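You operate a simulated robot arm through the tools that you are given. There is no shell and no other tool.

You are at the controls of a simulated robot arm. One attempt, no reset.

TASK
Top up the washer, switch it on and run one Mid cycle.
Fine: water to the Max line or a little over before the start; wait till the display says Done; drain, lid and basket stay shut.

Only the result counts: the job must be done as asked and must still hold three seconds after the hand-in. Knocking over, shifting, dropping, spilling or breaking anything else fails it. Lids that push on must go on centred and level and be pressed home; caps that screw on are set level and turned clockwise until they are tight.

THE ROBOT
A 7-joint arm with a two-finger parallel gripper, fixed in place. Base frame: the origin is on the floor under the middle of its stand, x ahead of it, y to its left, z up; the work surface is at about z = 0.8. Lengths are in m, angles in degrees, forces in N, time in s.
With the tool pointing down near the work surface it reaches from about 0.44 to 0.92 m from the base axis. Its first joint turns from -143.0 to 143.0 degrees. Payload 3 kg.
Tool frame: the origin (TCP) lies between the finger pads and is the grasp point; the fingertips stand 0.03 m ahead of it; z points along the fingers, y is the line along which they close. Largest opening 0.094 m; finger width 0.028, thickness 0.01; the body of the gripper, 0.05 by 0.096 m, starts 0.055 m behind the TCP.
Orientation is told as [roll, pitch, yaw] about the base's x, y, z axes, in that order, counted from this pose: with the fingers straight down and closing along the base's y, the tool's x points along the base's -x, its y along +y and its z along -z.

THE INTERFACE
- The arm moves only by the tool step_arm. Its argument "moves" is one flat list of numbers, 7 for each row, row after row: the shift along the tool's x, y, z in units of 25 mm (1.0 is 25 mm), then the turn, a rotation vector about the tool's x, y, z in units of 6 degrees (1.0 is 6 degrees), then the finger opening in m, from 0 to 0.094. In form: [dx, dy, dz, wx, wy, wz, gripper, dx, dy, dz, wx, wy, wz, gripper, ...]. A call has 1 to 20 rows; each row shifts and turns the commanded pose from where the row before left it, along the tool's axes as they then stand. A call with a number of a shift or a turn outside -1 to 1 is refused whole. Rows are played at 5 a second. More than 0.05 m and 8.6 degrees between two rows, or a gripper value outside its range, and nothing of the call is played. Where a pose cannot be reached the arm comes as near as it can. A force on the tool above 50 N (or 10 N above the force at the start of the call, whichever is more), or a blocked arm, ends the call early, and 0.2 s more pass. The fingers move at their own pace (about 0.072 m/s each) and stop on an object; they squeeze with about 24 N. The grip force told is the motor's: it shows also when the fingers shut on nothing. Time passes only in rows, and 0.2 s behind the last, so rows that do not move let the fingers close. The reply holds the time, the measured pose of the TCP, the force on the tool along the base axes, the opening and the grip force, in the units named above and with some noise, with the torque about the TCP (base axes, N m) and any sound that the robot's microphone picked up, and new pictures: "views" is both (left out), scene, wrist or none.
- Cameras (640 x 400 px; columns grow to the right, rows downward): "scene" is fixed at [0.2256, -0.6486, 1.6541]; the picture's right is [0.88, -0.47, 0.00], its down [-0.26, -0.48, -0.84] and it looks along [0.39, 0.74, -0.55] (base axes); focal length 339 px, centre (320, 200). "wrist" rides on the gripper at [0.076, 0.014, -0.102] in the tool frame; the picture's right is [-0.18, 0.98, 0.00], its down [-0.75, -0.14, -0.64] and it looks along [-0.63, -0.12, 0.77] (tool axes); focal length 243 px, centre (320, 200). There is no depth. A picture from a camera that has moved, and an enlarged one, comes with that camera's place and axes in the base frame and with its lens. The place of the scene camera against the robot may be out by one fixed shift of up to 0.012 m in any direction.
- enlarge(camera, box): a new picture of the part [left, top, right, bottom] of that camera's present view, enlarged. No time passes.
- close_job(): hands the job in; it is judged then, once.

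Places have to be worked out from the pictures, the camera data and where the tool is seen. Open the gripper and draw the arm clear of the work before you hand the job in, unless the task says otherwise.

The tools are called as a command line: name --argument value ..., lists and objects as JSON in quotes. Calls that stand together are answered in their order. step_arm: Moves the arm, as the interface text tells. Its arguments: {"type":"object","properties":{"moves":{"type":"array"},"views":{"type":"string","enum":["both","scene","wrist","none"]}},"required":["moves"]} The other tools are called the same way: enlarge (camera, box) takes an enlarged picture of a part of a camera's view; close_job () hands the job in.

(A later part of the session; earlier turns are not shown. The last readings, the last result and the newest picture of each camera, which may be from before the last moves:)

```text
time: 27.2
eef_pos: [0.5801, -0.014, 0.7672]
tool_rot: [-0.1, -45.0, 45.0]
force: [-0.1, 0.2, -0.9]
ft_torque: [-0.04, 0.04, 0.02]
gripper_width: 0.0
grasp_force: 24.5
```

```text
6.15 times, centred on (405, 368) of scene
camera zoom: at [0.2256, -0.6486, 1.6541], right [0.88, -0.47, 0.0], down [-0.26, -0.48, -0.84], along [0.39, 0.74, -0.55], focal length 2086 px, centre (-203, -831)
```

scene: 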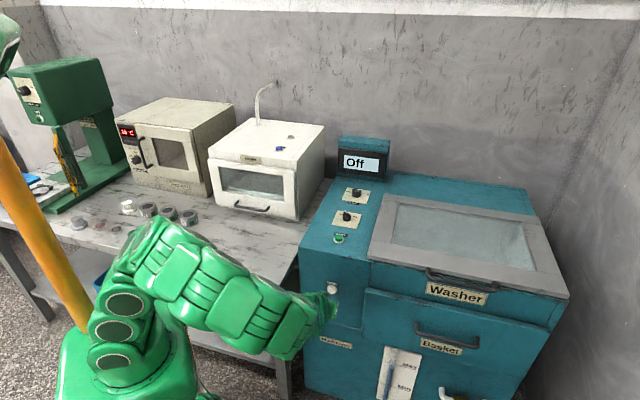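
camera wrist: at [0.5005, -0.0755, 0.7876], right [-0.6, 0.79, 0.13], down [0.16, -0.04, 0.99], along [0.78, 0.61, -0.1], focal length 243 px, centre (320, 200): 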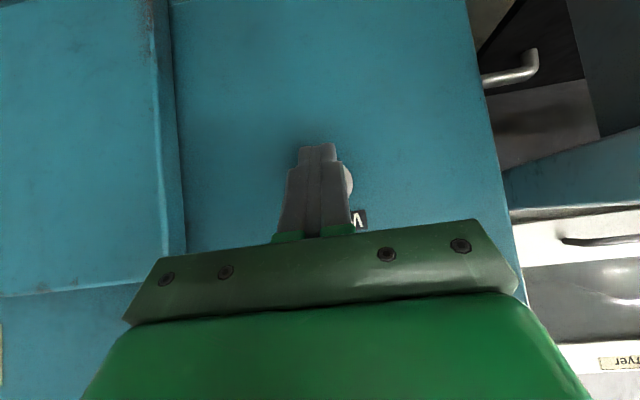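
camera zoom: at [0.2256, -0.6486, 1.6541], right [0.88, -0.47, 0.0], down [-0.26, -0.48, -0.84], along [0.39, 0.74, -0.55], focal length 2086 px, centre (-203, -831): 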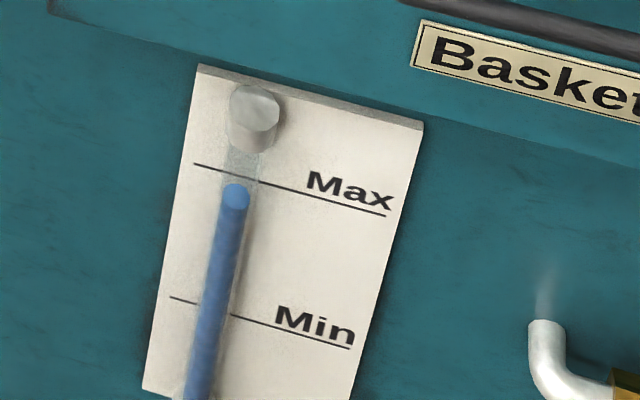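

The top reads row 197, within a few millimetres of Max but perhaps slightly under. I bring the wrist camera low in front of the gauge for a near-level look.

step_arm --moves '[0.707, 0, -0.707, 0, 0, 0, 0.0, 0.707, 0, -0.707, 0, 0, 0, 0.0, 0.707, 0, -0.707, 0, 0, 0, 0.0, 0.707, 0, -0.707, 0, 0, 0, 0.0, 0.707, -0.52, 0.707, 0, 0, 0, 0.0, 0.707, -0.52, 0.707, 0, 0, 0, 0.0, 0.707, -0.52, 0.707, 0, 0, 0, 0.0, 0.707, -0.52, 0.707, 0, 0, 0, 0.0, 0.707, -0.52, 0.707, 0, 0, 0, 0.0, 0.707, -0.52, 0.707, 0, 0, 0, 0.0, 0.707, -0.52, 0.707, 0, 0, 0, 0.0, 0.707, -0.52, 0.707, 0, 0, 0, 0.0, 0.707, -0.52, 0.707, 0, 0, 0, 0.0, 0.707, -0.52, 0.707, 0, 0, 0, 0.0]' --views "both"

```text
time: 30.2
eef_pos: [0.6025, -0.1755, 0.5163]
tool_rot: [0.2, -44.9, 45.0]
force: [0.3, 0.4, 0.0]
ft_torque: [0.01, 0.04, -0.01]
gripper_width: 0.0
grasp_force: 24.0
camera wrist: at [0.5041, -0.2552, 0.535], right [-0.6, 0.79, 0.13], down [0.16, -0.04, 0.99], along [0.78, 0.61, -0.1], focal length 243 px, centre (320, 200)
```

scene: 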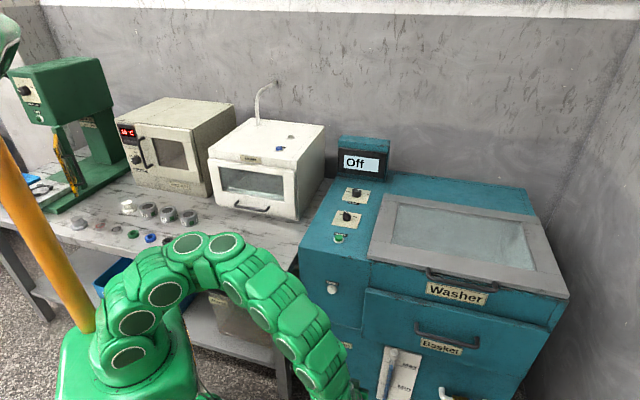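
wrist: 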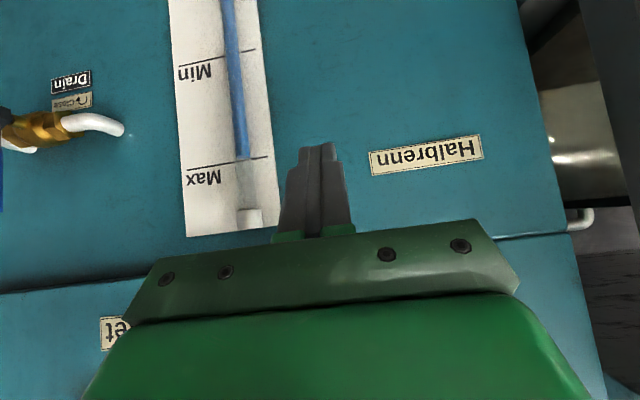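

enlarge --camera "wrist" --box '[200, 130, 280, 180]'

enlarge --camera "wrist" --box '[30, 50, 150, 150]'

```text
8.00 times, centred on (240, 155) of wrist
camera zoom: at [0.5041, -0.2552, 0.535], right [-0.6, 0.79, 0.13], down [0.16, -0.04, 0.99], along [0.78, 0.61, -0.1], focal length 1941 px, centre (960, 560)
```

zoom: 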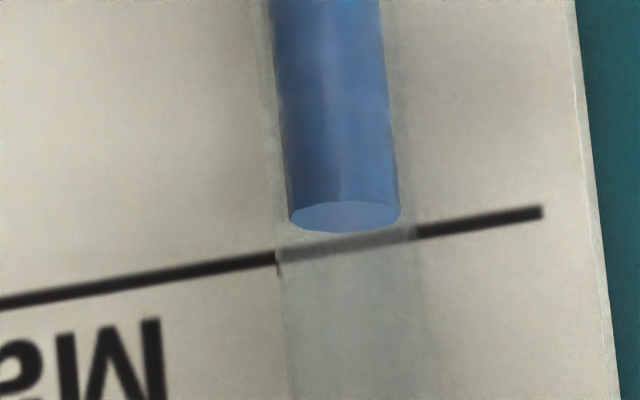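

```text
4.00 times, centred on (90, 100) of wrist
camera zoom: at [0.5041, -0.2552, 0.535], right [-0.6, 0.79, 0.13], down [0.16, -0.04, 0.99], along [0.78, 0.61, -0.1], focal length 970 px, centre (1240, 600)
```

zoom: 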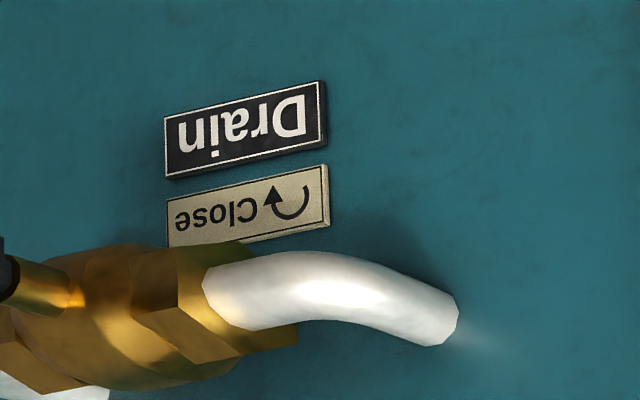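

Seen nearly level, the water top works out at z ≈ 0.437 against a Max line at z ≈ 0.437 – practically on the line. A very short extra tap (about 5 mm) will put it safely a little over, so I return to the pre-contact point.

step_arm --moves '[-0.707, 0.52, -0.707, 0, 0, 0, 0.0, -0.707, 0.52, -0.707, 0, 0, 0, 0.0, -0.707, 0.52, -0.707, 0, 0, 0, 0.0, -0.707, 0.52, -0.707, 0, 0, 0, 0.0, -0.707, 0.52, -0.707, 0, 0, 0, 0.0, -0.707, 0.52, -0.707, 0, 0, 0, 0.0, -0.707, 0.52, -0.707, 0, 0, 0, 0.0, -0.707, 0.52, -0.707, 0, 0, 0, 0.0, -0.707, 0.52, -0.707, 0, 0, 0, 0.0, -0.707, 0.52, -0.707, 0, 0, 0, 0.0, -0.707, 0, 0.707, 0, 0, 0, 0.0, -0.707, 0, 0.707, 0, 0, 0, 0.0, -0.707, 0, 0.707, 0, 0, 0, 0.0, -0.707, 0, 0.707, 0, 0, 0, 0.0, -0.7, 0, 0.7, 0, 0, 0, 0.0, 0, 0, 0, 0, 0, 0, 0.0]' --views "wrist"

```text
time: 33.6
eef_pos: [0.5976, 0.0061, 0.7663]
tool_rot: [0.0, -44.9, 44.9]
force: [-0.7, -0.2, 0.3]
ft_torque: [0.01, 0.0, 0.01]
gripper_width: 0.0
grasp_force: 24.4
camera wrist: at [0.499, -0.0741, 0.7856], right [-0.6, 0.79, 0.13], down [0.16, -0.04, 0.99], along [0.78, 0.61, -0.1], focal length 243 px, centre (320, 200)
```

wrist: 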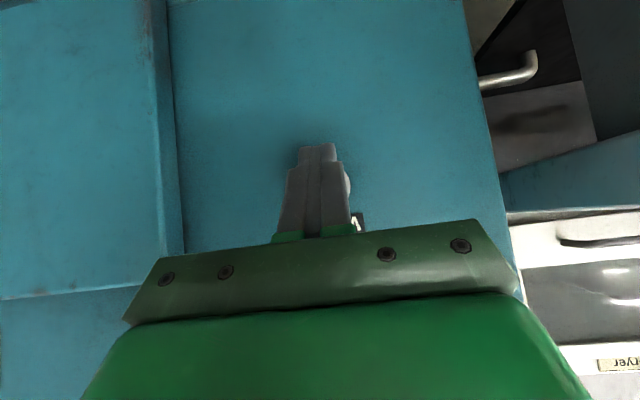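

At n = 0.427 now; the click came near 0.439–0.440 before. I tap to 0.444 and withdraw at once.

step_arm --moves '[-0.28, -0.05, 0.28, 0, 0, 0, 0.0, -0.2, 0, 0.2, 0, 0, 0, 0.0, 0.5, 0, -0.5, 0, 0, 0, 0.0, 0.707, 0, -0.707, 0, 0, 0, 0.0]' --views "scene"

enlarge --camera "scene" --box '[365, 335, 445, 400]'

```text
time: 34.6
eef_pos: [0.582, -0.0139, 0.7688]
tool_rot: [-0.2, -44.9, 45.0]
force: [-0.6, -0.1, -0.1]
ft_torque: [-0.01, -0.01, 0.01]
gripper_width: 0.0003
grasp_force: 24.2
heard: click
```

scene: 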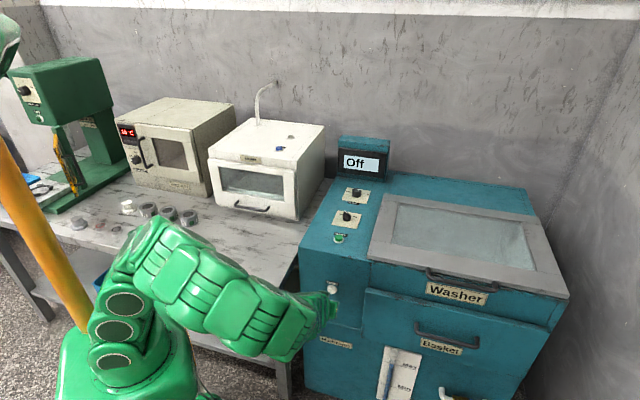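

```text
6.15 times, centred on (405, 368) of scene
camera zoom: at [0.2256, -0.6486, 1.6541], right [0.88, -0.47, 0.0], down [-0.26, -0.48, -0.84], along [0.39, 0.74, -0.55], focal length 2086 px, centre (-203, -831)
```

zoom: 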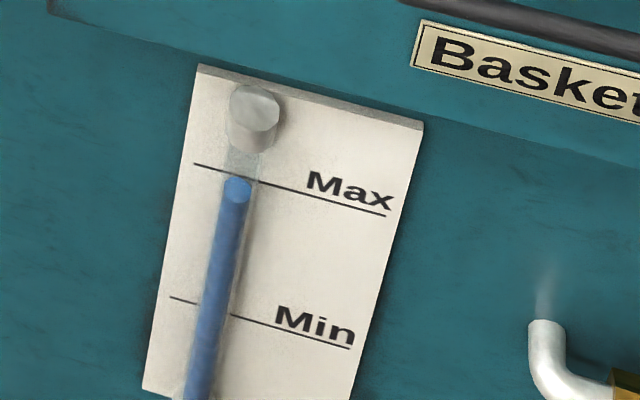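

The top moved up about 7 px to row 190, i.e. some 6 mm over Max, as wanted. Now I withdraw, rise and straighten the tool the same way I came.

step_arm --moves '[0.707, 0, -0.707, 0, 0, 0, 0.0, 0.707, 0, -0.707, 0, 0, 0, 0.0, 0.707, 0, -0.707, 0, 0, 0, 0.0, -0.707, 0, -0.707, 0, 0, 0, 0.0, -0.707, 0, -0.707, 0, 0, 0, 0.0, -0.707, 0, -0.707, 0, 0, 0, 0.0, -0.707, 0, -0.707, 0, 0, 0, 0.0, -0.707, 0, -0.707, 0, 0, 0, 0.0, -0.707, 0, -0.707, 0, 0, 0, 0.0, -0.707, 0, -0.707, 0, 0, 0, 0.0, -0.707, 0, -0.707, 0, 0, 0, 0.0, -0.707, 0, -0.707, 0, 0, 0, 0.0, -0.707, 0, -0.707, 0, 0, 0, 0.0, -0.707, 0, -0.707, 0, 0, 0, 0.0, -0.707, 0, -0.707, 0, 0, 0, 0.0]' --views "none"

step_arm --moves '[0, 0, 0, 0, 0.9375, 0, 0.0, 0, 0, 0, 0, 0.9375, 0, 0.0, 0, 0, 0, 0, 0.9375, 0, 0.0, 0, 0, 0, 0, 0.9375, 0, 0.0, 0, 0, 0, 0, 0.9375, 0, 0.0, 0, 0, 0, 0, 0.9375, 0, 0.0, 0, 0, 0, 0, 0.9375, 0, 0.0, 0, 0, 0, 0, 0.9375, 0, 0.0]' --views "both"

```text
time: 37.8
eef_pos: [0.5308, -0.0678, 1.0693]
tool_rot: [0.0, -45.0, 44.9]
force: [0.1, 0.7, 0.7]
ft_torque: [-0.02, -0.02, 0.01]
gripper_width: 0.0001
grasp_force: 23.7
```

```text
time: 39.6
eef_pos: [0.5286, -0.0674, 1.0672]
tool_rot: [0.0, 0.2, 44.9]
force: [-0.3, -0.3, 0.3]
ft_torque: [-0.03, -0.01, 0.01]
gripper_width: 0.0
grasp_force: 23.9
camera wrist: at [0.4654, -0.1118, 1.1694], right [-0.56, 0.83, 0.0], down [0.64, 0.43, 0.64], along [0.53, 0.36, -0.77], focal length 243 px, centre (320, 200)
```

scene: 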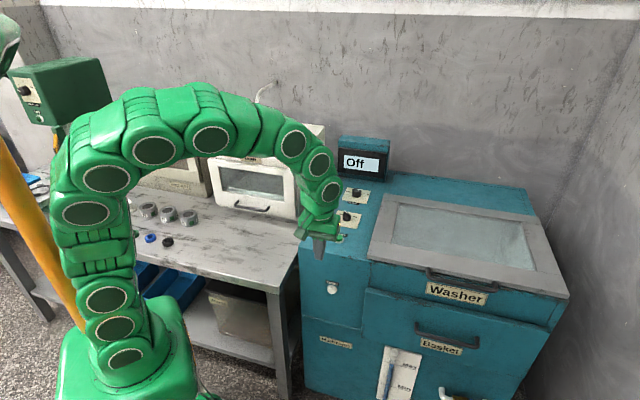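
wrist: 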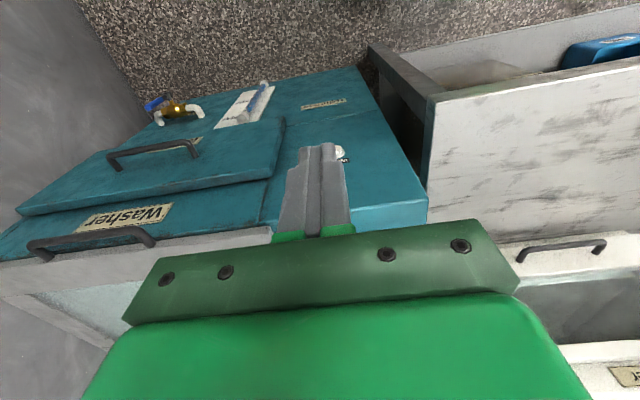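

All clear. I move over the power knob and turn the tool so that the fingers close across the wing (along x), opening them part way.

step_arm --moves '[-0.974, 0.01, 0.05, 0, 0, 0, 0.06, -0.974, 0.01, 0.05, 0, 0, 0, 0.06, -0.974, 0.01, 0.05, 0, 0, 0, 0.06, -0.974, 0.01, 0.05, 0, 0, 0, 0.06, -0.974, 0.01, 0.05, 0, 0, 0, 0.06, -0.974, 0.01, 0.05, 0, 0, 0, 0.06, -0.974, 0.01, 0.05, 0, 0, 0, 0.06, -0.974, 0.01, 0.05, 0, 0, 0, 0.06, -0.974, 0.01, 0.05, 0, 0, 0, 0.06, -0.974, 0.01, 0.05, 0, 0, 0, 0.06, -0.974, 0.01, 0.05, 0, 0, 0, 0.06, -0.974, 0.01, 0.05, 0, 0, 0, 0.06, -0.974, 0.01, 0.05, 0, 0, 0, 0.06, -0.974, 0.01, 0.05, 0, 0, 0, 0.06]' --views "none"

step_arm --moves '[0, 0, 0, 0, 0, -0.9375, 0.06, 0, 0, 0, 0, 0, -0.9375, 0.06, 0, 0, 0, 0, 0, -0.9375, 0.06, 0, 0, 0, 0, 0, -0.9375, 0.06, 0, 0, 0, 0, 0, -0.9375, 0.06, 0, 0, 0, 0, 0, -0.9375, 0.06, 0, 0, 0, 0, 0, -0.9375, 0.06, 0, 0, 0, 0, 0, -0.9375, 0.06, 0, 0, 0, 0, 0, 0, 0.06]' --views "both"

```text
time: 42.6
eef_pos: [0.7684, 0.1758, 1.0486]
tool_rot: [0.2, 0.1, 44.9]
force: [-0.7, -0.3, -0.3]
ft_torque: [0.03, -0.01, -0.02]
gripper_width: 0.0601
grasp_force: 0.0
```

```text
time: 44.6
eef_pos: [0.7678, 0.175, 1.05]
tool_rot: [0.0, -0.1, 90.0]
force: [0.3, -0.1, -1.3]
ft_torque: [0.01, 0.01, 0.01]
gripper_width: 0.0598
grasp_force: 0.0
camera wrist: at [0.7541, 0.0982, 1.1526], right [-0.98, 0.18, 0.0], down [0.14, 0.75, 0.64], along [0.12, 0.63, -0.77], focal length 243 px, centre (320, 200)
```

scene: 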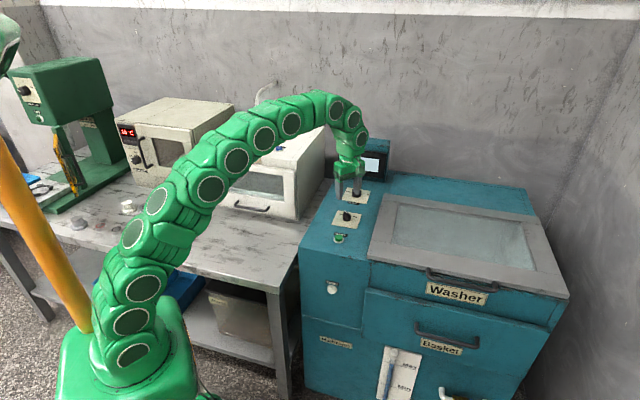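
wrist: 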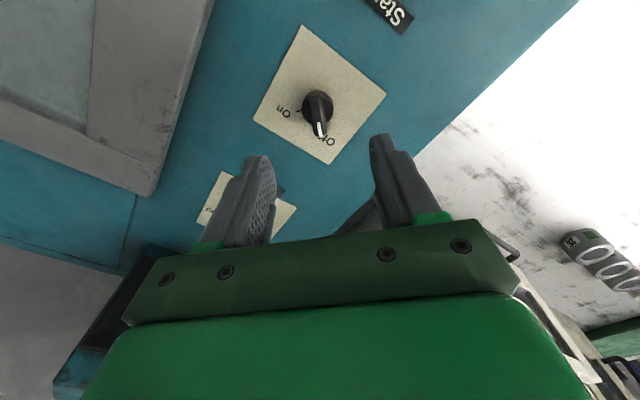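

The knob appears between the finger lines. I enlarge to pin down its centre and wing direction.

enlarge --camera "wrist" --box '[250, 60, 390, 160]'

enlarge --camera "scene" --box '[310, 150, 390, 250]'

```text
4.00 times, centred on (320, 110) of wrist
camera zoom: at [0.7541, 0.0982, 1.1526], right [-0.98, 0.18, 0.0], down [0.14, 0.75, 0.64], along [0.12, 0.63, -0.77], focal length 970 px, centre (320, 560)
```

zoom: 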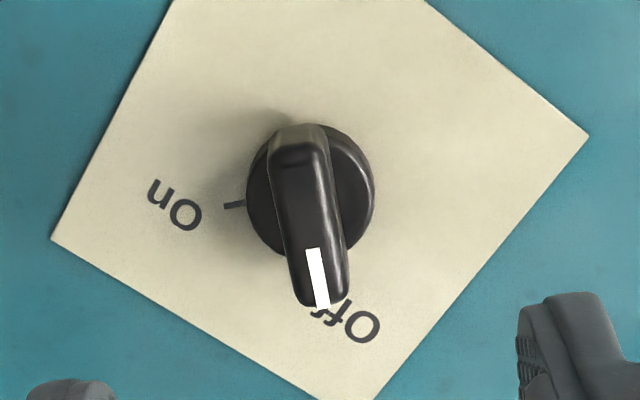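

```text
4.00 times, centred on (350, 200) of scene
camera zoom: at [0.2256, -0.6486, 1.6541], right [0.88, -0.47, 0.0], down [-0.26, -0.48, -0.84], along [0.39, 0.74, -0.55], focal length 1356 px, centre (200, 200)
```

zoom: 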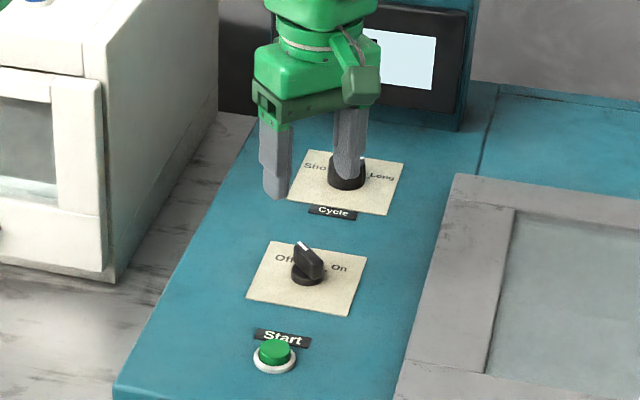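

The knob centre comes out at (0.7705, 0.172), wing along +y within a few degrees, its top near z = 0.95. I shift 3 mm onto it and lower so the fingertips straddle the wing just above its base disc.

step_arm --moves '[0.04, -0.036, 0.84, 0, 0, 0, 0.05, 0.04, -0.036, 0.84, 0, 0, 0, 0.05, 0.04, -0.036, 0.84, 0, 0, 0, 0.05, 0, 0, 0.76, 0, 0, 0, 0.05, 0, 0, 0, 0, 0, 0, 0.05]' --views "both"

enlarge --camera "scene" --box '[310, 180, 390, 240]'

enlarge --camera "wrist" --box '[240, 100, 400, 220]'

```text
time: 45.8
eef_pos: [0.7722, 0.1712, 0.9679]
tool_rot: [-0.1, 0.0, 90.0]
force: [-0.2, -0.3, -0.5]
ft_torque: [-0.02, 0.0, -0.02]
gripper_width: 0.0501
grasp_force: 0.1
camera wrist: at [0.7573, 0.0947, 1.0702], right [-0.98, 0.19, 0.0], down [0.14, 0.75, 0.64], along [0.12, 0.63, -0.77], focal length 243 px, centre (320, 200)
```

scene: 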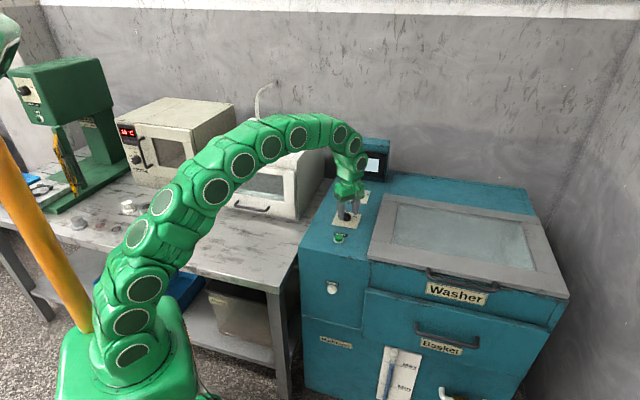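
wrist: 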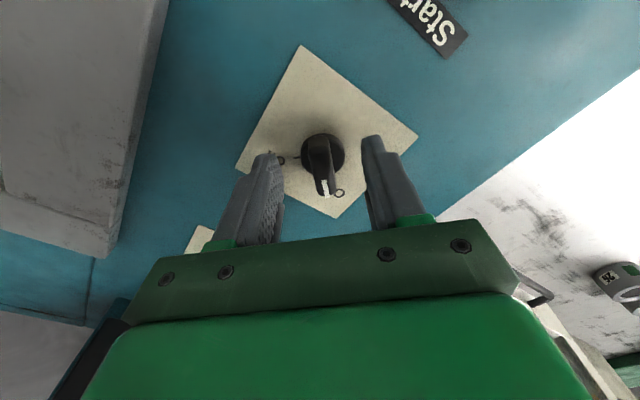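

```text
6.67 times, centred on (350, 210) of scene
camera zoom: at [0.2256, -0.6486, 1.6541], right [0.88, -0.47, 0.0], down [-0.26, -0.48, -0.84], along [0.39, 0.74, -0.55], focal length 2260 px, centre (120, 133)
```

zoom: 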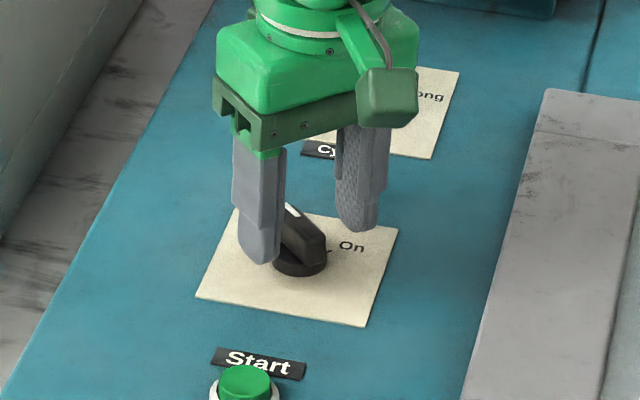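

```text
3.33 times, centred on (320, 160) of wrist
camera zoom: at [0.7573, 0.0947, 1.0702], right [-0.98, 0.19, 0.0], down [0.14, 0.75, 0.64], along [0.12, 0.63, -0.77], focal length 809 px, centre (320, 333)
```

zoom: 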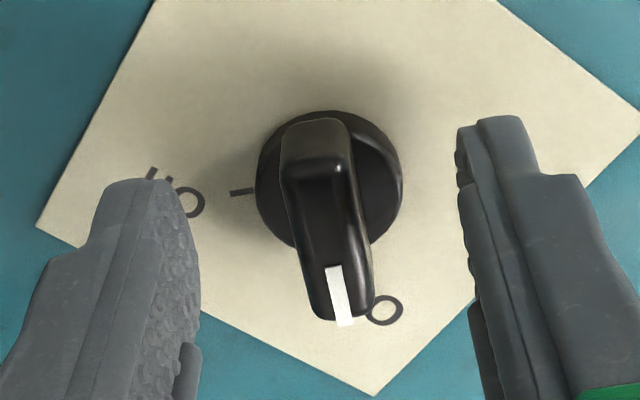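

The wing sits centred between the fingertips. I lower 3 mm more and close.

step_arm --moves '[0, 0, 0.12, 0, 0, 0, 0.05, 0, 0, 0, 0, 0, 0, 0.0, 0, 0, 0, 0, 0, 0, 0.0, 0, 0, 0, 0, 0, 0, 0.0]' --views "both"

```text
time: 46.8
eef_pos: [0.7711, 0.1717, 0.9651]
tool_rot: [0.1, 0.0, 89.9]
force: [-20.3, -1.7, 4.5]
ft_torque: [0.28, 0.39, 0.1]
gripper_width: 0.0129
grasp_force: 45.3
camera wrist: at [0.7568, 0.0947, 1.0675], right [-0.98, 0.19, 0.0], down [0.14, 0.75, 0.64], along [0.12, 0.63, -0.77], focal length 243 px, centre (320, 200)
```

scene: 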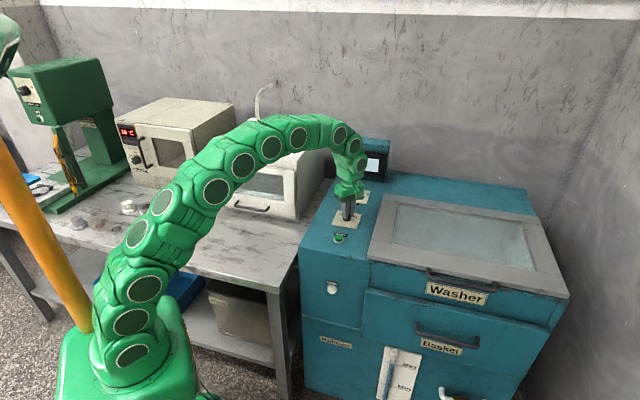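
wrist: 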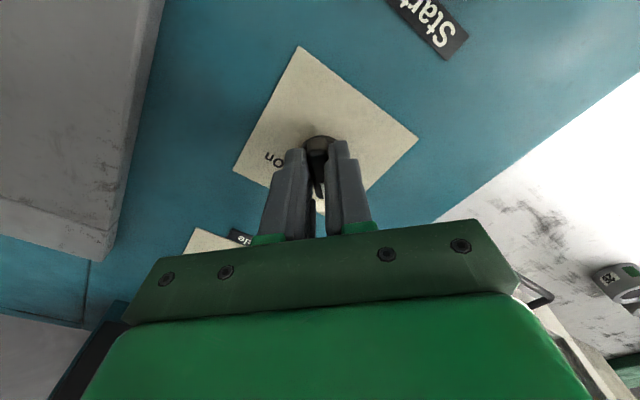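

Gripped at 12.9 mm, but a 20 N side force says I'm a millimetre or so too far in x. I ease over 1 mm and start turning gently clockwise.

step_arm --moves '[0, 0.05, 0, 0, 0, 0, 0.0, 0, 0, 0, 0, 0, 0.5, 0.0, 0, 0, 0, 0, 0, 0.5, 0.0]' --views "none"

```text
time: 47.6
eef_pos: [0.7707, 0.1718, 0.9652]
tool_rot: [-0.1, 0.0, 83.9]
force: [2.8, 4.9, -8.3]
ft_torque: [-0.15, -0.01, -0.03]
gripper_width: 0.0127
grasp_force: 45.2
```

The side force has gone and the knob is turning. I continue clockwise.

step_arm --moves '[0, 0, 0, 0, 0, 1, 0.0, 0, 0, 0, 0, 0, 1, 0.0, 0, 0, 0, 0, 0, 1, 0.0, 0, 0, 0, 0, 0, 1, 0.0, 0, 0, 0, 0, 0, 1, 0.0, 0, 0, 0, 0, 0, 1, 0.0, 0, 0, 0, 0, 0, 1, 0.0]' --views "scene"

```text
time: 49.0
eef_pos: [0.7663, 0.1722, 0.9653]
tool_rot: [0.2, 0.3, 49.5]
force: [-5.7, -1.5, 0.8]
ft_torque: [-0.45, 0.31, -0.02]
gripper_width: 0.0127
grasp_force: 44.2
stopped in row 6: the force on the tool passed its limit at 53 N (the readings are from after the stop); the commanded pose is now the measured one
```

scene: 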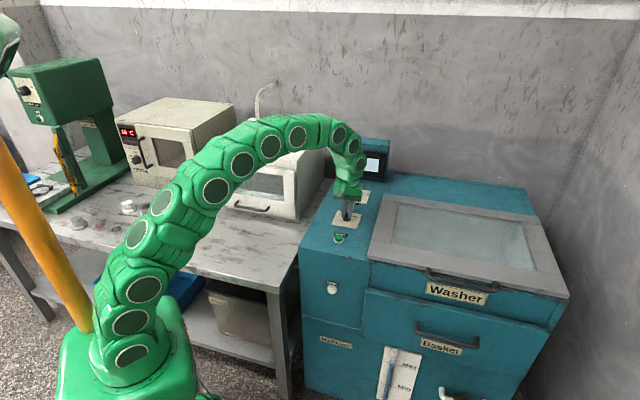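

The turn paused at 53 N, about 40° round, with the tool displaced 4 mm in −x. I look at how the wing sits in the fingers before going on.

step_arm --moves '[0, 0, 0, 0, 0, 0, 0.0]' --views "both"

enlarge --camera "wrist" --box '[240, 100, 400, 220]'

enlarge --camera "scene" --box '[310, 180, 390, 240]'

```text
time: 49.4
eef_pos: [0.7676, 0.1725, 0.965]
tool_rot: [0.2, 0.3, 49.5]
force: [-8.3, -0.2, 5.2]
ft_torque: [-1.27, 1.01, 0.05]
gripper_width: 0.013
grasp_force: 45.1
camera wrist: at [0.7079, 0.1238, 1.0679], right [-0.63, 0.78, 0.0], down [0.6, 0.48, 0.64], along [0.5, 0.4, -0.77], focal length 243 px, centre (320, 200)
```

scene: 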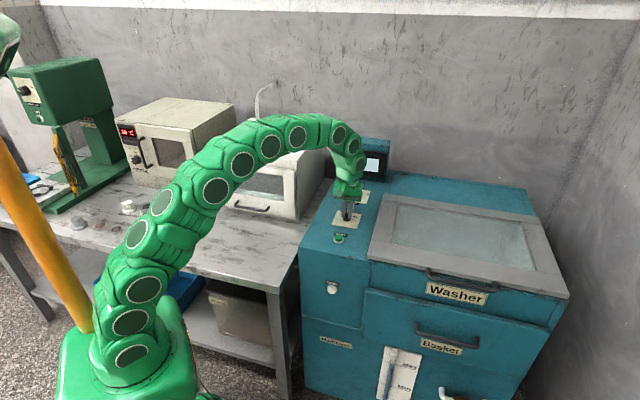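
wrist: 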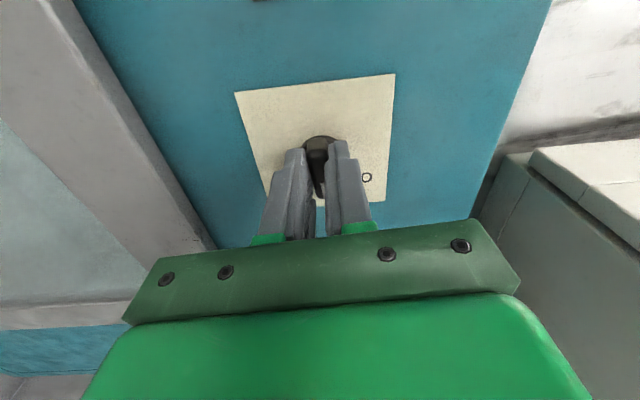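

```text
3.33 times, centred on (320, 160) of wrist
camera zoom: at [0.7079, 0.1238, 1.0679], right [-0.63, 0.78, 0.0], down [0.6, 0.48, 0.64], along [0.5, 0.4, -0.77], focal length 809 px, centre (320, 333)
```

zoom: 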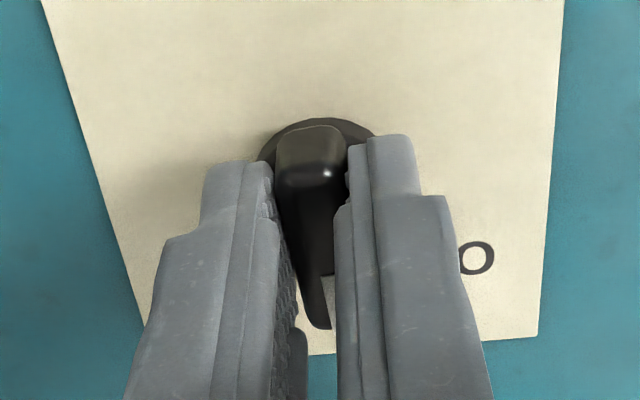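

```text
6.67 times, centred on (350, 210) of scene
camera zoom: at [0.2256, -0.6486, 1.6541], right [0.88, -0.47, 0.0], down [-0.26, -0.48, -0.84], along [0.39, 0.74, -0.55], focal length 2260 px, centre (120, 133)
```

zoom: 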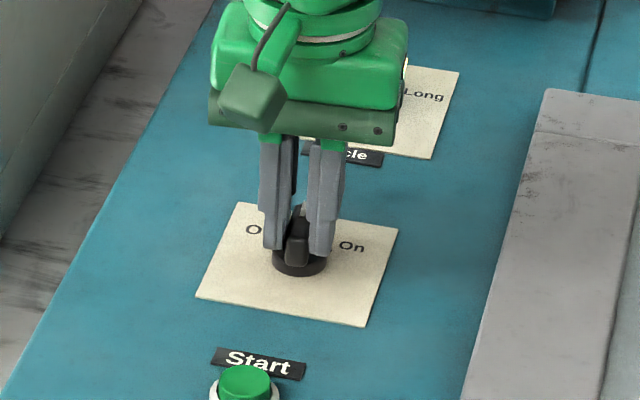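

The knob has turned about 40° and is still well gripped and centred, so the peak was just a jolt. I continue clockwise in smaller steps.

step_arm --moves '[0, 0, 0, 0, 0, 0.5, 0.0, 0, 0, 0, 0, 0, 0.5, 0.0, 0, 0, 0, 0, 0, 0.5, 0.0, 0, 0, 0, 0, 0, 0.5, 0.0, 0, 0, 0, 0, 0, 0.5, 0.0, 0, 0, 0, 0, 0, 0.5, 0.0]' --views "none"

```text
time: 50.6
eef_pos: [0.7664, 0.174, 0.966]
tool_rot: [0.2, 0.5, 34.9]
force: [-6.0, -2.5, 3.8]
ft_torque: [-0.85, 1.07, 0.0]
gripper_width: 0.0128
grasp_force: 45.0
stopped in row 6: the force on the tool passed its limit at 51 N (the readings are from after the stop); the commanded pose is now the measured one
```

The successive relaxed positions show the knob axis lies about 5 mm further along the wing, near (0.7707, 0.177). I continue turning about that point by adding a small sideways shift to each row.

step_arm --moves '[0, 0.011, 0, 0, 0, 0.5, 0.0, 0, 0.011, 0, 0, 0, 0.5, 0.0, 0, 0.011, 0, 0, 0, 0.5, 0.0, 0, 0.011, 0, 0, 0, 0.5, 0.0, 0, 0.011, 0, 0, 0, 0.5, 0.0, 0, 0.011, 0, 0, 0, 0.5, 0.0, 0, 0.011, 0, 0, 0, 0.5, 0.0, 0, 0.011, 0, 0, 0, 0.5, 0.0, 0, 0.011, 0, 0, 0, 0.5, 0.0, 0, 0.011, 0, 0, 0, 0.5, 0.0]' --views "both"

```text
time: 52.8
eef_pos: [0.7652, 0.1764, 0.9651]
tool_rot: [0.0, 0.4, 5.0]
force: [-16.7, 11.0, 12.9]
ft_torque: [0.12, 1.47, 0.02]
gripper_width: 0.0129
grasp_force: 45.3
camera wrist: at [0.6895, 0.1836, 1.068], right [0.1, 0.99, 0.0], down [0.77, -0.08, 0.64], along [0.63, -0.06, -0.77], focal length 243 px, centre (320, 200)
```

scene: 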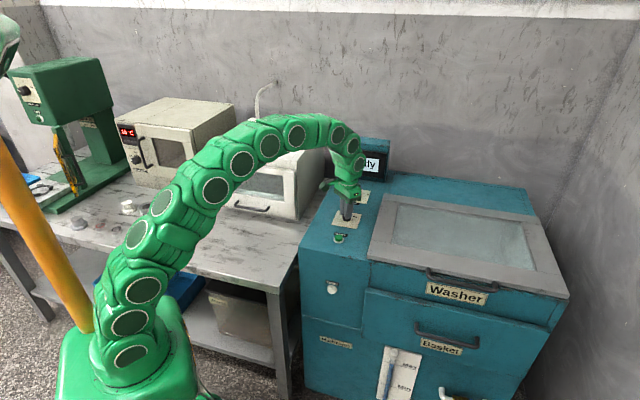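
wrist: 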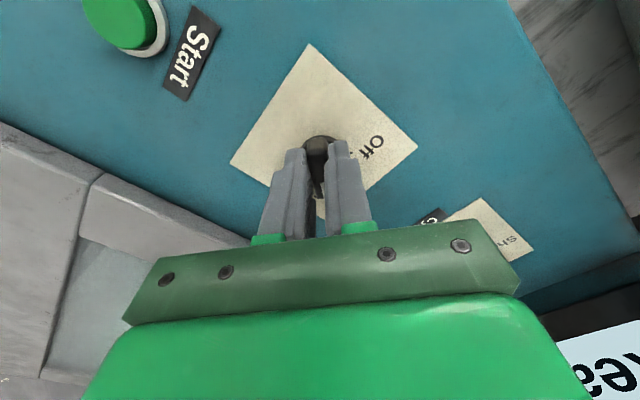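

The display has changed to "Ready": the washer is on, with about 5° left to the tick. I finish the turn and release.

step_arm --moves '[0, 0.011, 0, 0, 0, 0.4, 0.0, 0, 0.011, 0, 0, 0, 0.4, 0.0, 0, 0, 0, 0, 0, 0, 0.05, 0, 0, 0, 0, 0, 0, 0.05]' --views "both"

enlarge --camera "wrist" --box '[240, 60, 440, 220]'

```text
time: 53.8
eef_pos: [0.7654, 0.1769, 0.9647]
tool_rot: [-0.1, 0.4, 0.0]
force: [-0.7, -0.2, -0.8]
ft_torque: [-0.01, 0.0, 0.02]
gripper_width: 0.0498
grasp_force: 0.0
camera wrist: at [0.6908, 0.1904, 1.0674], right [0.18, 0.98, 0.0], down [0.76, -0.14, 0.64], along [0.63, -0.12, -0.77], focal length 243 px, centre (320, 200)
```

scene: 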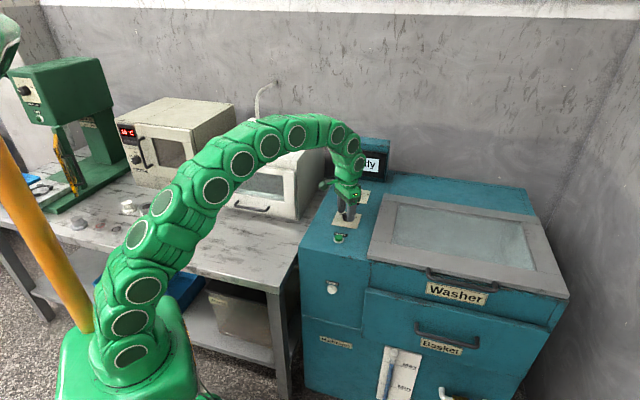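
wrist: 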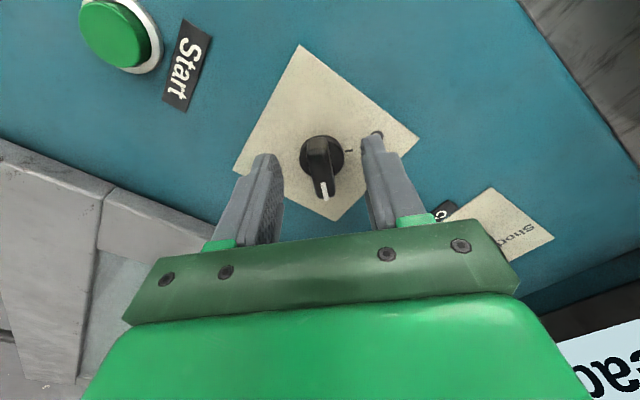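

```text
2.50 times, centred on (340, 140) of wrist
camera zoom: at [0.6908, 0.1904, 1.0674], right [0.18, 0.98, 0.0], down [0.76, -0.14, 0.64], along [0.63, -0.12, -0.77], focal length 606 px, centre (270, 350)
```

zoom: 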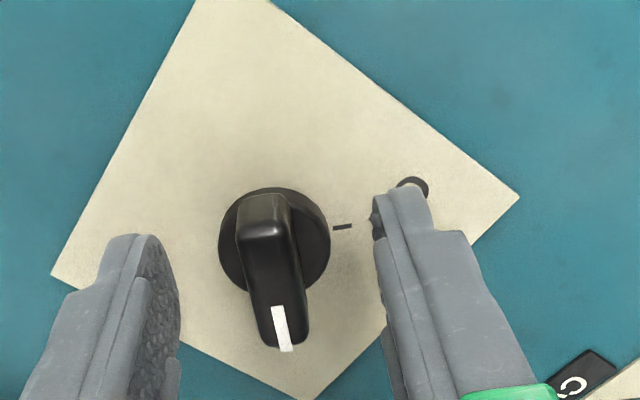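

Power is On with the display at Ready. Comparing the gripped position with the pictures shows my wrist-camera estimates sit 5 mm too close to the camera side, so I correct the cycle knob to (0.890, 0.2945). I rise and move over it with the fingers open.

step_arm --moves '[0, 0, -0.85, 0, 0, 0, 0.05, 0, 0, -0.85, 0, 0, 0, 0.05, 0, 0, -0.85, 0, 0, 0, 0.06, 0, 0, -0.85, 0, 0, 0, 0.07, -0.994, 0.94, 0, 0, 0, 0, 0.07, -0.994, 0.94, 0, 0, 0, 0, 0.07, -0.994, 0.94, 0, 0, 0, 0, 0.07, -0.994, 0.94, 0, 0, 0, 0, 0.07, -0.994, 0.94, 0, 0, 0, 0, 0.07, 0, 0, 0, 0, 0, 0, 0.07]' --views "both"

enlarge --camera "wrist" --box '[250, 60, 410, 180]'

enlarge --camera "scene" --box '[310, 130, 410, 230]'

```text
time: 56.0
eef_pos: [0.8305, 0.2387, 1.0484]
tool_rot: [-0.1, 0.4, 0.1]
force: [0.2, 0.1, -0.2]
ft_torque: [-0.01, -0.05, 0.01]
gripper_width: 0.0701
grasp_force: 0.2
out of reach, approached as far as the arm can: row 7, 8, 9
camera wrist: at [0.7558, 0.254, 1.1522], right [0.18, 0.98, 0.0], down [0.76, -0.14, 0.64], along [0.63, -0.12, -0.77], focal length 243 px, centre (320, 200)
```

scene: 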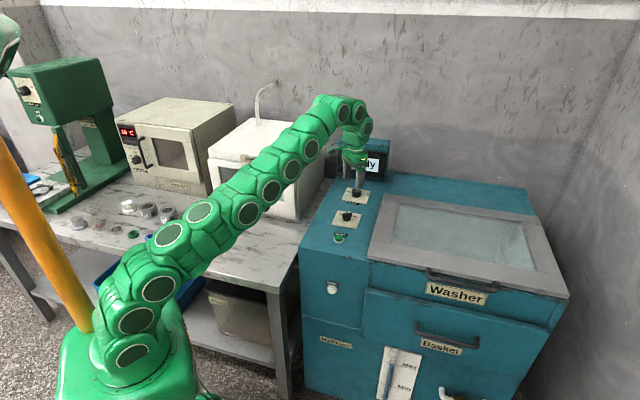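
wrist: 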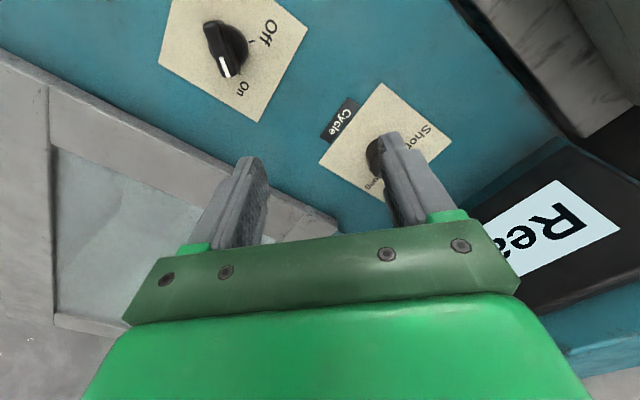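

```text
3.33 times, centred on (330, 120) of wrist
camera zoom: at [0.7558, 0.254, 1.1522], right [0.18, 0.98, 0.0], down [0.76, -0.14, 0.64], along [0.63, -0.12, -0.77], focal length 809 px, centre (287, 467)
```

zoom: 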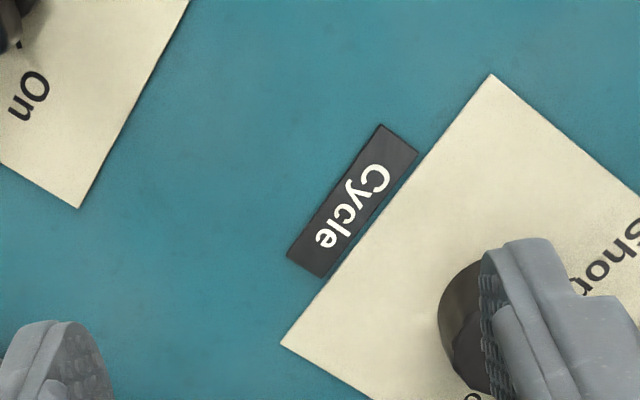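

```text
4.00 times, centred on (360, 180) of scene
camera zoom: at [0.2256, -0.6486, 1.6541], right [0.88, -0.47, 0.0], down [-0.26, -0.48, -0.84], along [0.39, 0.74, -0.55], focal length 1356 px, centre (160, 280)
```

zoom: 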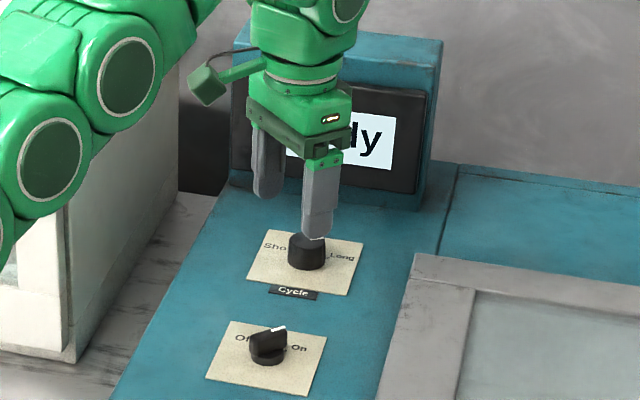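

At z = 1.05 with the tool vertical the arm runs out of reach at about 0.865 m, so I must lean the tool outward for the cycle knob. I first step back to see where the commanded pose stands.

step_arm --moves '[0.9, -0.6, 0, 0, 0, 0, 0.07, 0.9, -0.6, 0, 0, 0, 0, 0.07, 0, 0, 0, 0, 0, 0, 0.07]' --views "none"

```text
time: 56.8
eef_pos: [0.7863, 0.2087, 1.0485]
tool_rot: [0.1, 0.4, 0.0]
force: [-0.2, 0.0, -0.4]
ft_torque: [0.0, 0.0, 0.01]
gripper_width: 0.0701
grasp_force: 0.0
```

The commanded pose was clipped to the reached one. Now I turn to yaw −12° and lean the tool 25° outward, still high and back.

step_arm --moves '[0, 0, 0, 0, 0, 1, 0.07, 0, 0, 0, 0, 0, 1, 0.07, 0, 0, 0, 0, -0.8333, 0, 0.07, 0, 0, 0, 0, -0.8333, 0, 0.07, 0, 0, 0, 0, -0.8333, 0, 0.07, 0, 0, 0, 0, -0.8333, 0, 0.07, 0, 0, 0, 0, -0.8333, 0, 0.07, 0, 0, 0, 0, 0, 0, 0.07]' --views "none"

step_arm --moves '[-0.406, 0.843, 0.53, 0, 0, 0, 0.07, -0.406, 0.843, 0.53, 0, 0, 0, 0.07, -0.406, 0.843, 0.53, 0, 0, 0, 0.07, -0.406, 0.843, 0.53, 0, 0, 0, 0.07, -0.406, 0.843, 0.53, 0, 0, 0, 0.07, 0, 0, 0, 0, 0, 0, 0.07]' --views "both"

```text
time: 58.6
eef_pos: [0.7869, 0.2103, 1.0479]
tool_rot: [-0.1, -24.7, -11.9]
force: [0.8, -0.7, -0.6]
ft_torque: [-0.02, -0.03, -0.01]
gripper_width: 0.0699
grasp_force: 0.2
```

```text
time: 60.0
eef_pos: [0.8795, 0.2976, 1.0101]
tool_rot: [-0.2, -24.6, -11.9]
force: [0.7, -0.5, -0.8]
ft_torque: [-0.03, -0.01, 0.02]
gripper_width: 0.0701
grasp_force: 0.1
camera wrist: at [0.7746, 0.3345, 1.0716], right [0.37, 0.93, 0.07], down [0.38, -0.22, 0.9], along [0.85, -0.3, -0.43], focal length 243 px, centre (320, 200)
```

scene: 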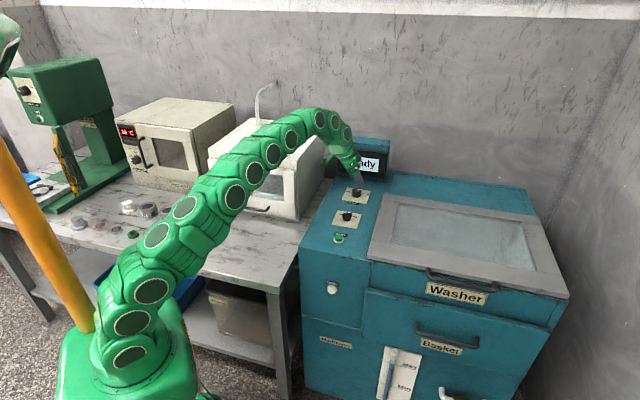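
wrist: 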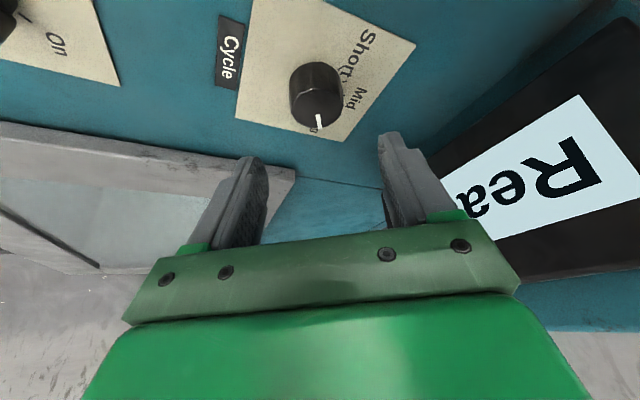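

The leaned pose is reachable and the knob lies ahead between the fingers. I enlarge for a precise fix.

enlarge --camera "wrist" --box '[230, 30, 420, 180]'

enlarge --camera "scene" --box '[310, 130, 410, 230]'

```text
2.67 times, centred on (325, 105) of wrist
camera zoom: at [0.7746, 0.3345, 1.0716], right [0.37, 0.93, 0.07], down [0.38, -0.22, 0.9], along [0.85, -0.3, -0.43], focal length 647 px, centre (307, 453)
```

zoom: 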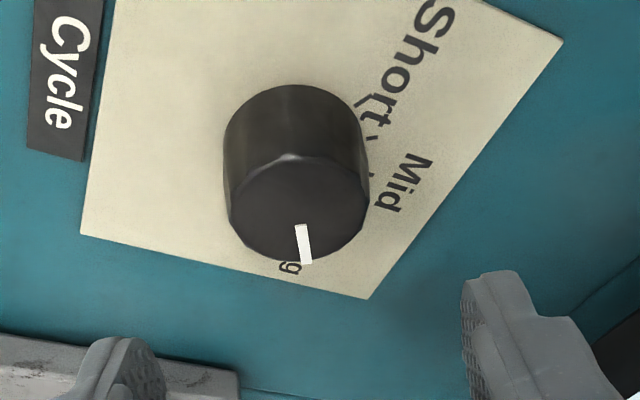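

```text
4.00 times, centred on (360, 180) of scene
camera zoom: at [0.2256, -0.6486, 1.6541], right [0.88, -0.47, 0.0], down [-0.26, -0.48, -0.84], along [0.39, 0.74, -0.55], focal length 1356 px, centre (160, 280)
```

zoom: 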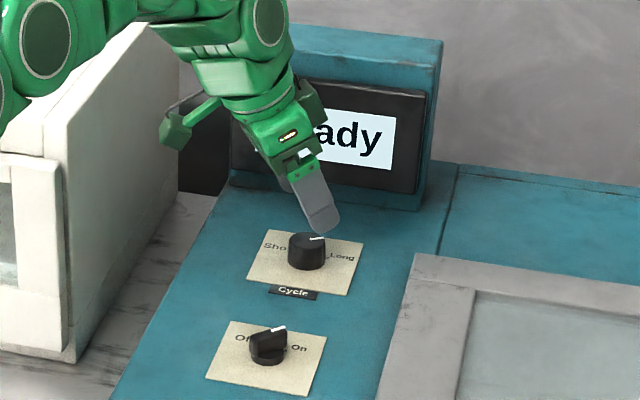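

The knob top fixes at about (0.890, 0.2955), radius 17 mm; the fingers are aligned with it sideways. I descend vertically 46 mm so the tips straddle its body.

step_arm --moves '[0.2435, 0, 0.563, 0, 0, 0, 0.07, 0.2435, 0, 0.563, 0, 0, 0, 0.07, 0.2435, 0, 0.563, 0, 0, 0, 0.07, 0, 0, 0, 0, 0, 0, 0.07]' --views "both"

enlarge --camera "wrist" --box '[220, 80, 420, 230]'

enlarge --camera "scene" --box '[320, 150, 400, 220]'

```text
time: 61.0
eef_pos: [0.8824, 0.2984, 0.9637]
tool_rot: [-0.1, -24.6, -11.9]
force: [-0.1, 0.7, -0.1]
ft_torque: [-0.02, -0.02, 0.0]
gripper_width: 0.0695
grasp_force: 0.0
camera wrist: at [0.7758, 0.3353, 1.0247], right [0.37, 0.93, 0.07], down [0.38, -0.22, 0.9], along [0.85, -0.3, -0.43], focal length 243 px, centre (320, 200)
```

scene: 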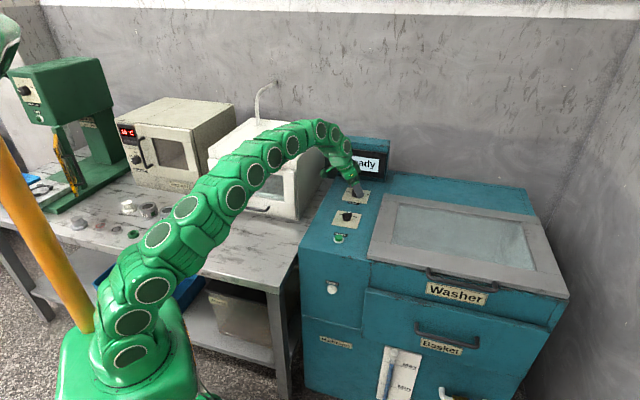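
wrist: 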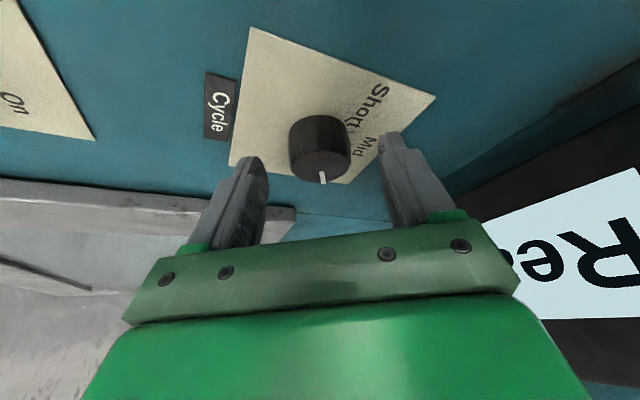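

```text
2.67 times, centred on (320, 155) of wrist
camera zoom: at [0.7758, 0.3353, 1.0247], right [0.37, 0.93, 0.07], down [0.38, -0.22, 0.9], along [0.85, -0.3, -0.43], focal length 647 px, centre (320, 320)
```

zoom: 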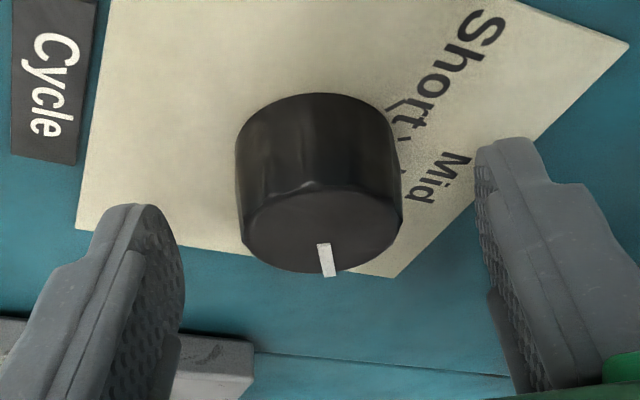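

```text
5.71 times, centred on (360, 185) of scene
camera zoom: at [0.2256, -0.6486, 1.6541], right [0.88, -0.47, 0.0], down [-0.26, -0.48, -0.84], along [0.39, 0.74, -0.55], focal length 1937 px, centre (91, 286)
```

zoom: 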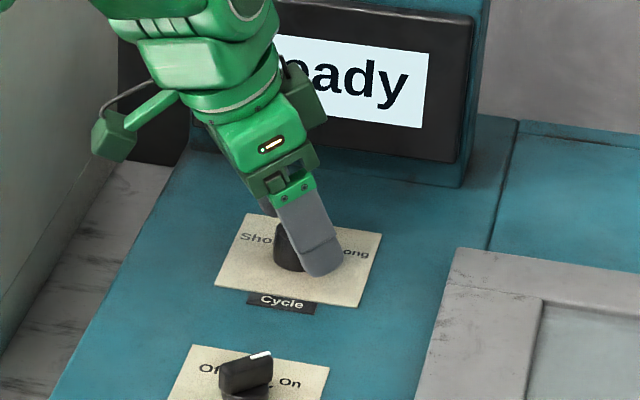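

Fingers straddle the knob with the lowest corners just above the plate. I close on it.

step_arm --moves '[0, 0, 0, 0, 0, 0, 0.0, 0, 0, 0, 0, 0, 0, 0.0, 0, 0, 0, 0, 0, 0, 0.0]' --views "both"

enlarge --camera "wrist" --box '[220, 80, 420, 230]'

```text
time: 61.8
eef_pos: [0.8829, 0.2992, 0.9636]
tool_rot: [0.0, -24.6, -11.9]
force: [3.4, 3.8, -1.3]
ft_torque: [0.1, -0.16, 0.05]
gripper_width: 0.036
grasp_force: 45.1
camera wrist: at [0.7757, 0.3356, 1.0248], right [0.37, 0.93, 0.07], down [0.38, -0.22, 0.9], along [0.85, -0.3, -0.43], focal length 243 px, centre (320, 200)
```

scene: 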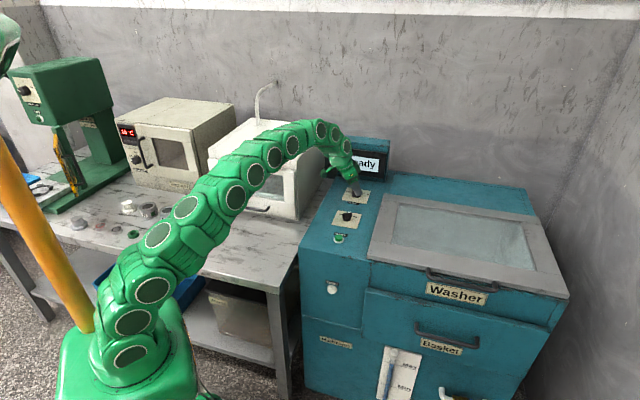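
wrist: 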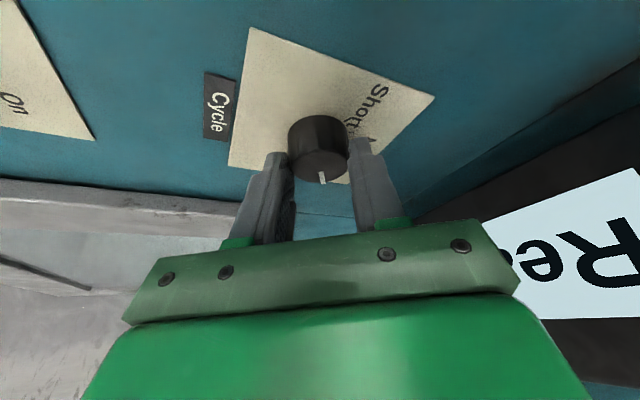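

```text
2.67 times, centred on (320, 155) of wrist
camera zoom: at [0.7757, 0.3356, 1.0248], right [0.37, 0.93, 0.07], down [0.38, -0.22, 0.9], along [0.85, -0.3, -0.43], focal length 647 px, centre (320, 320)
```

zoom: 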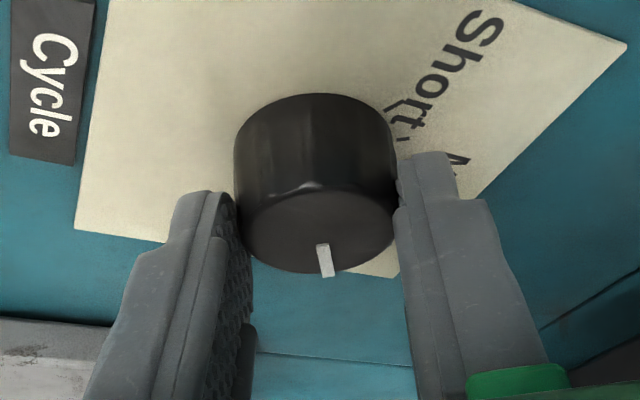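

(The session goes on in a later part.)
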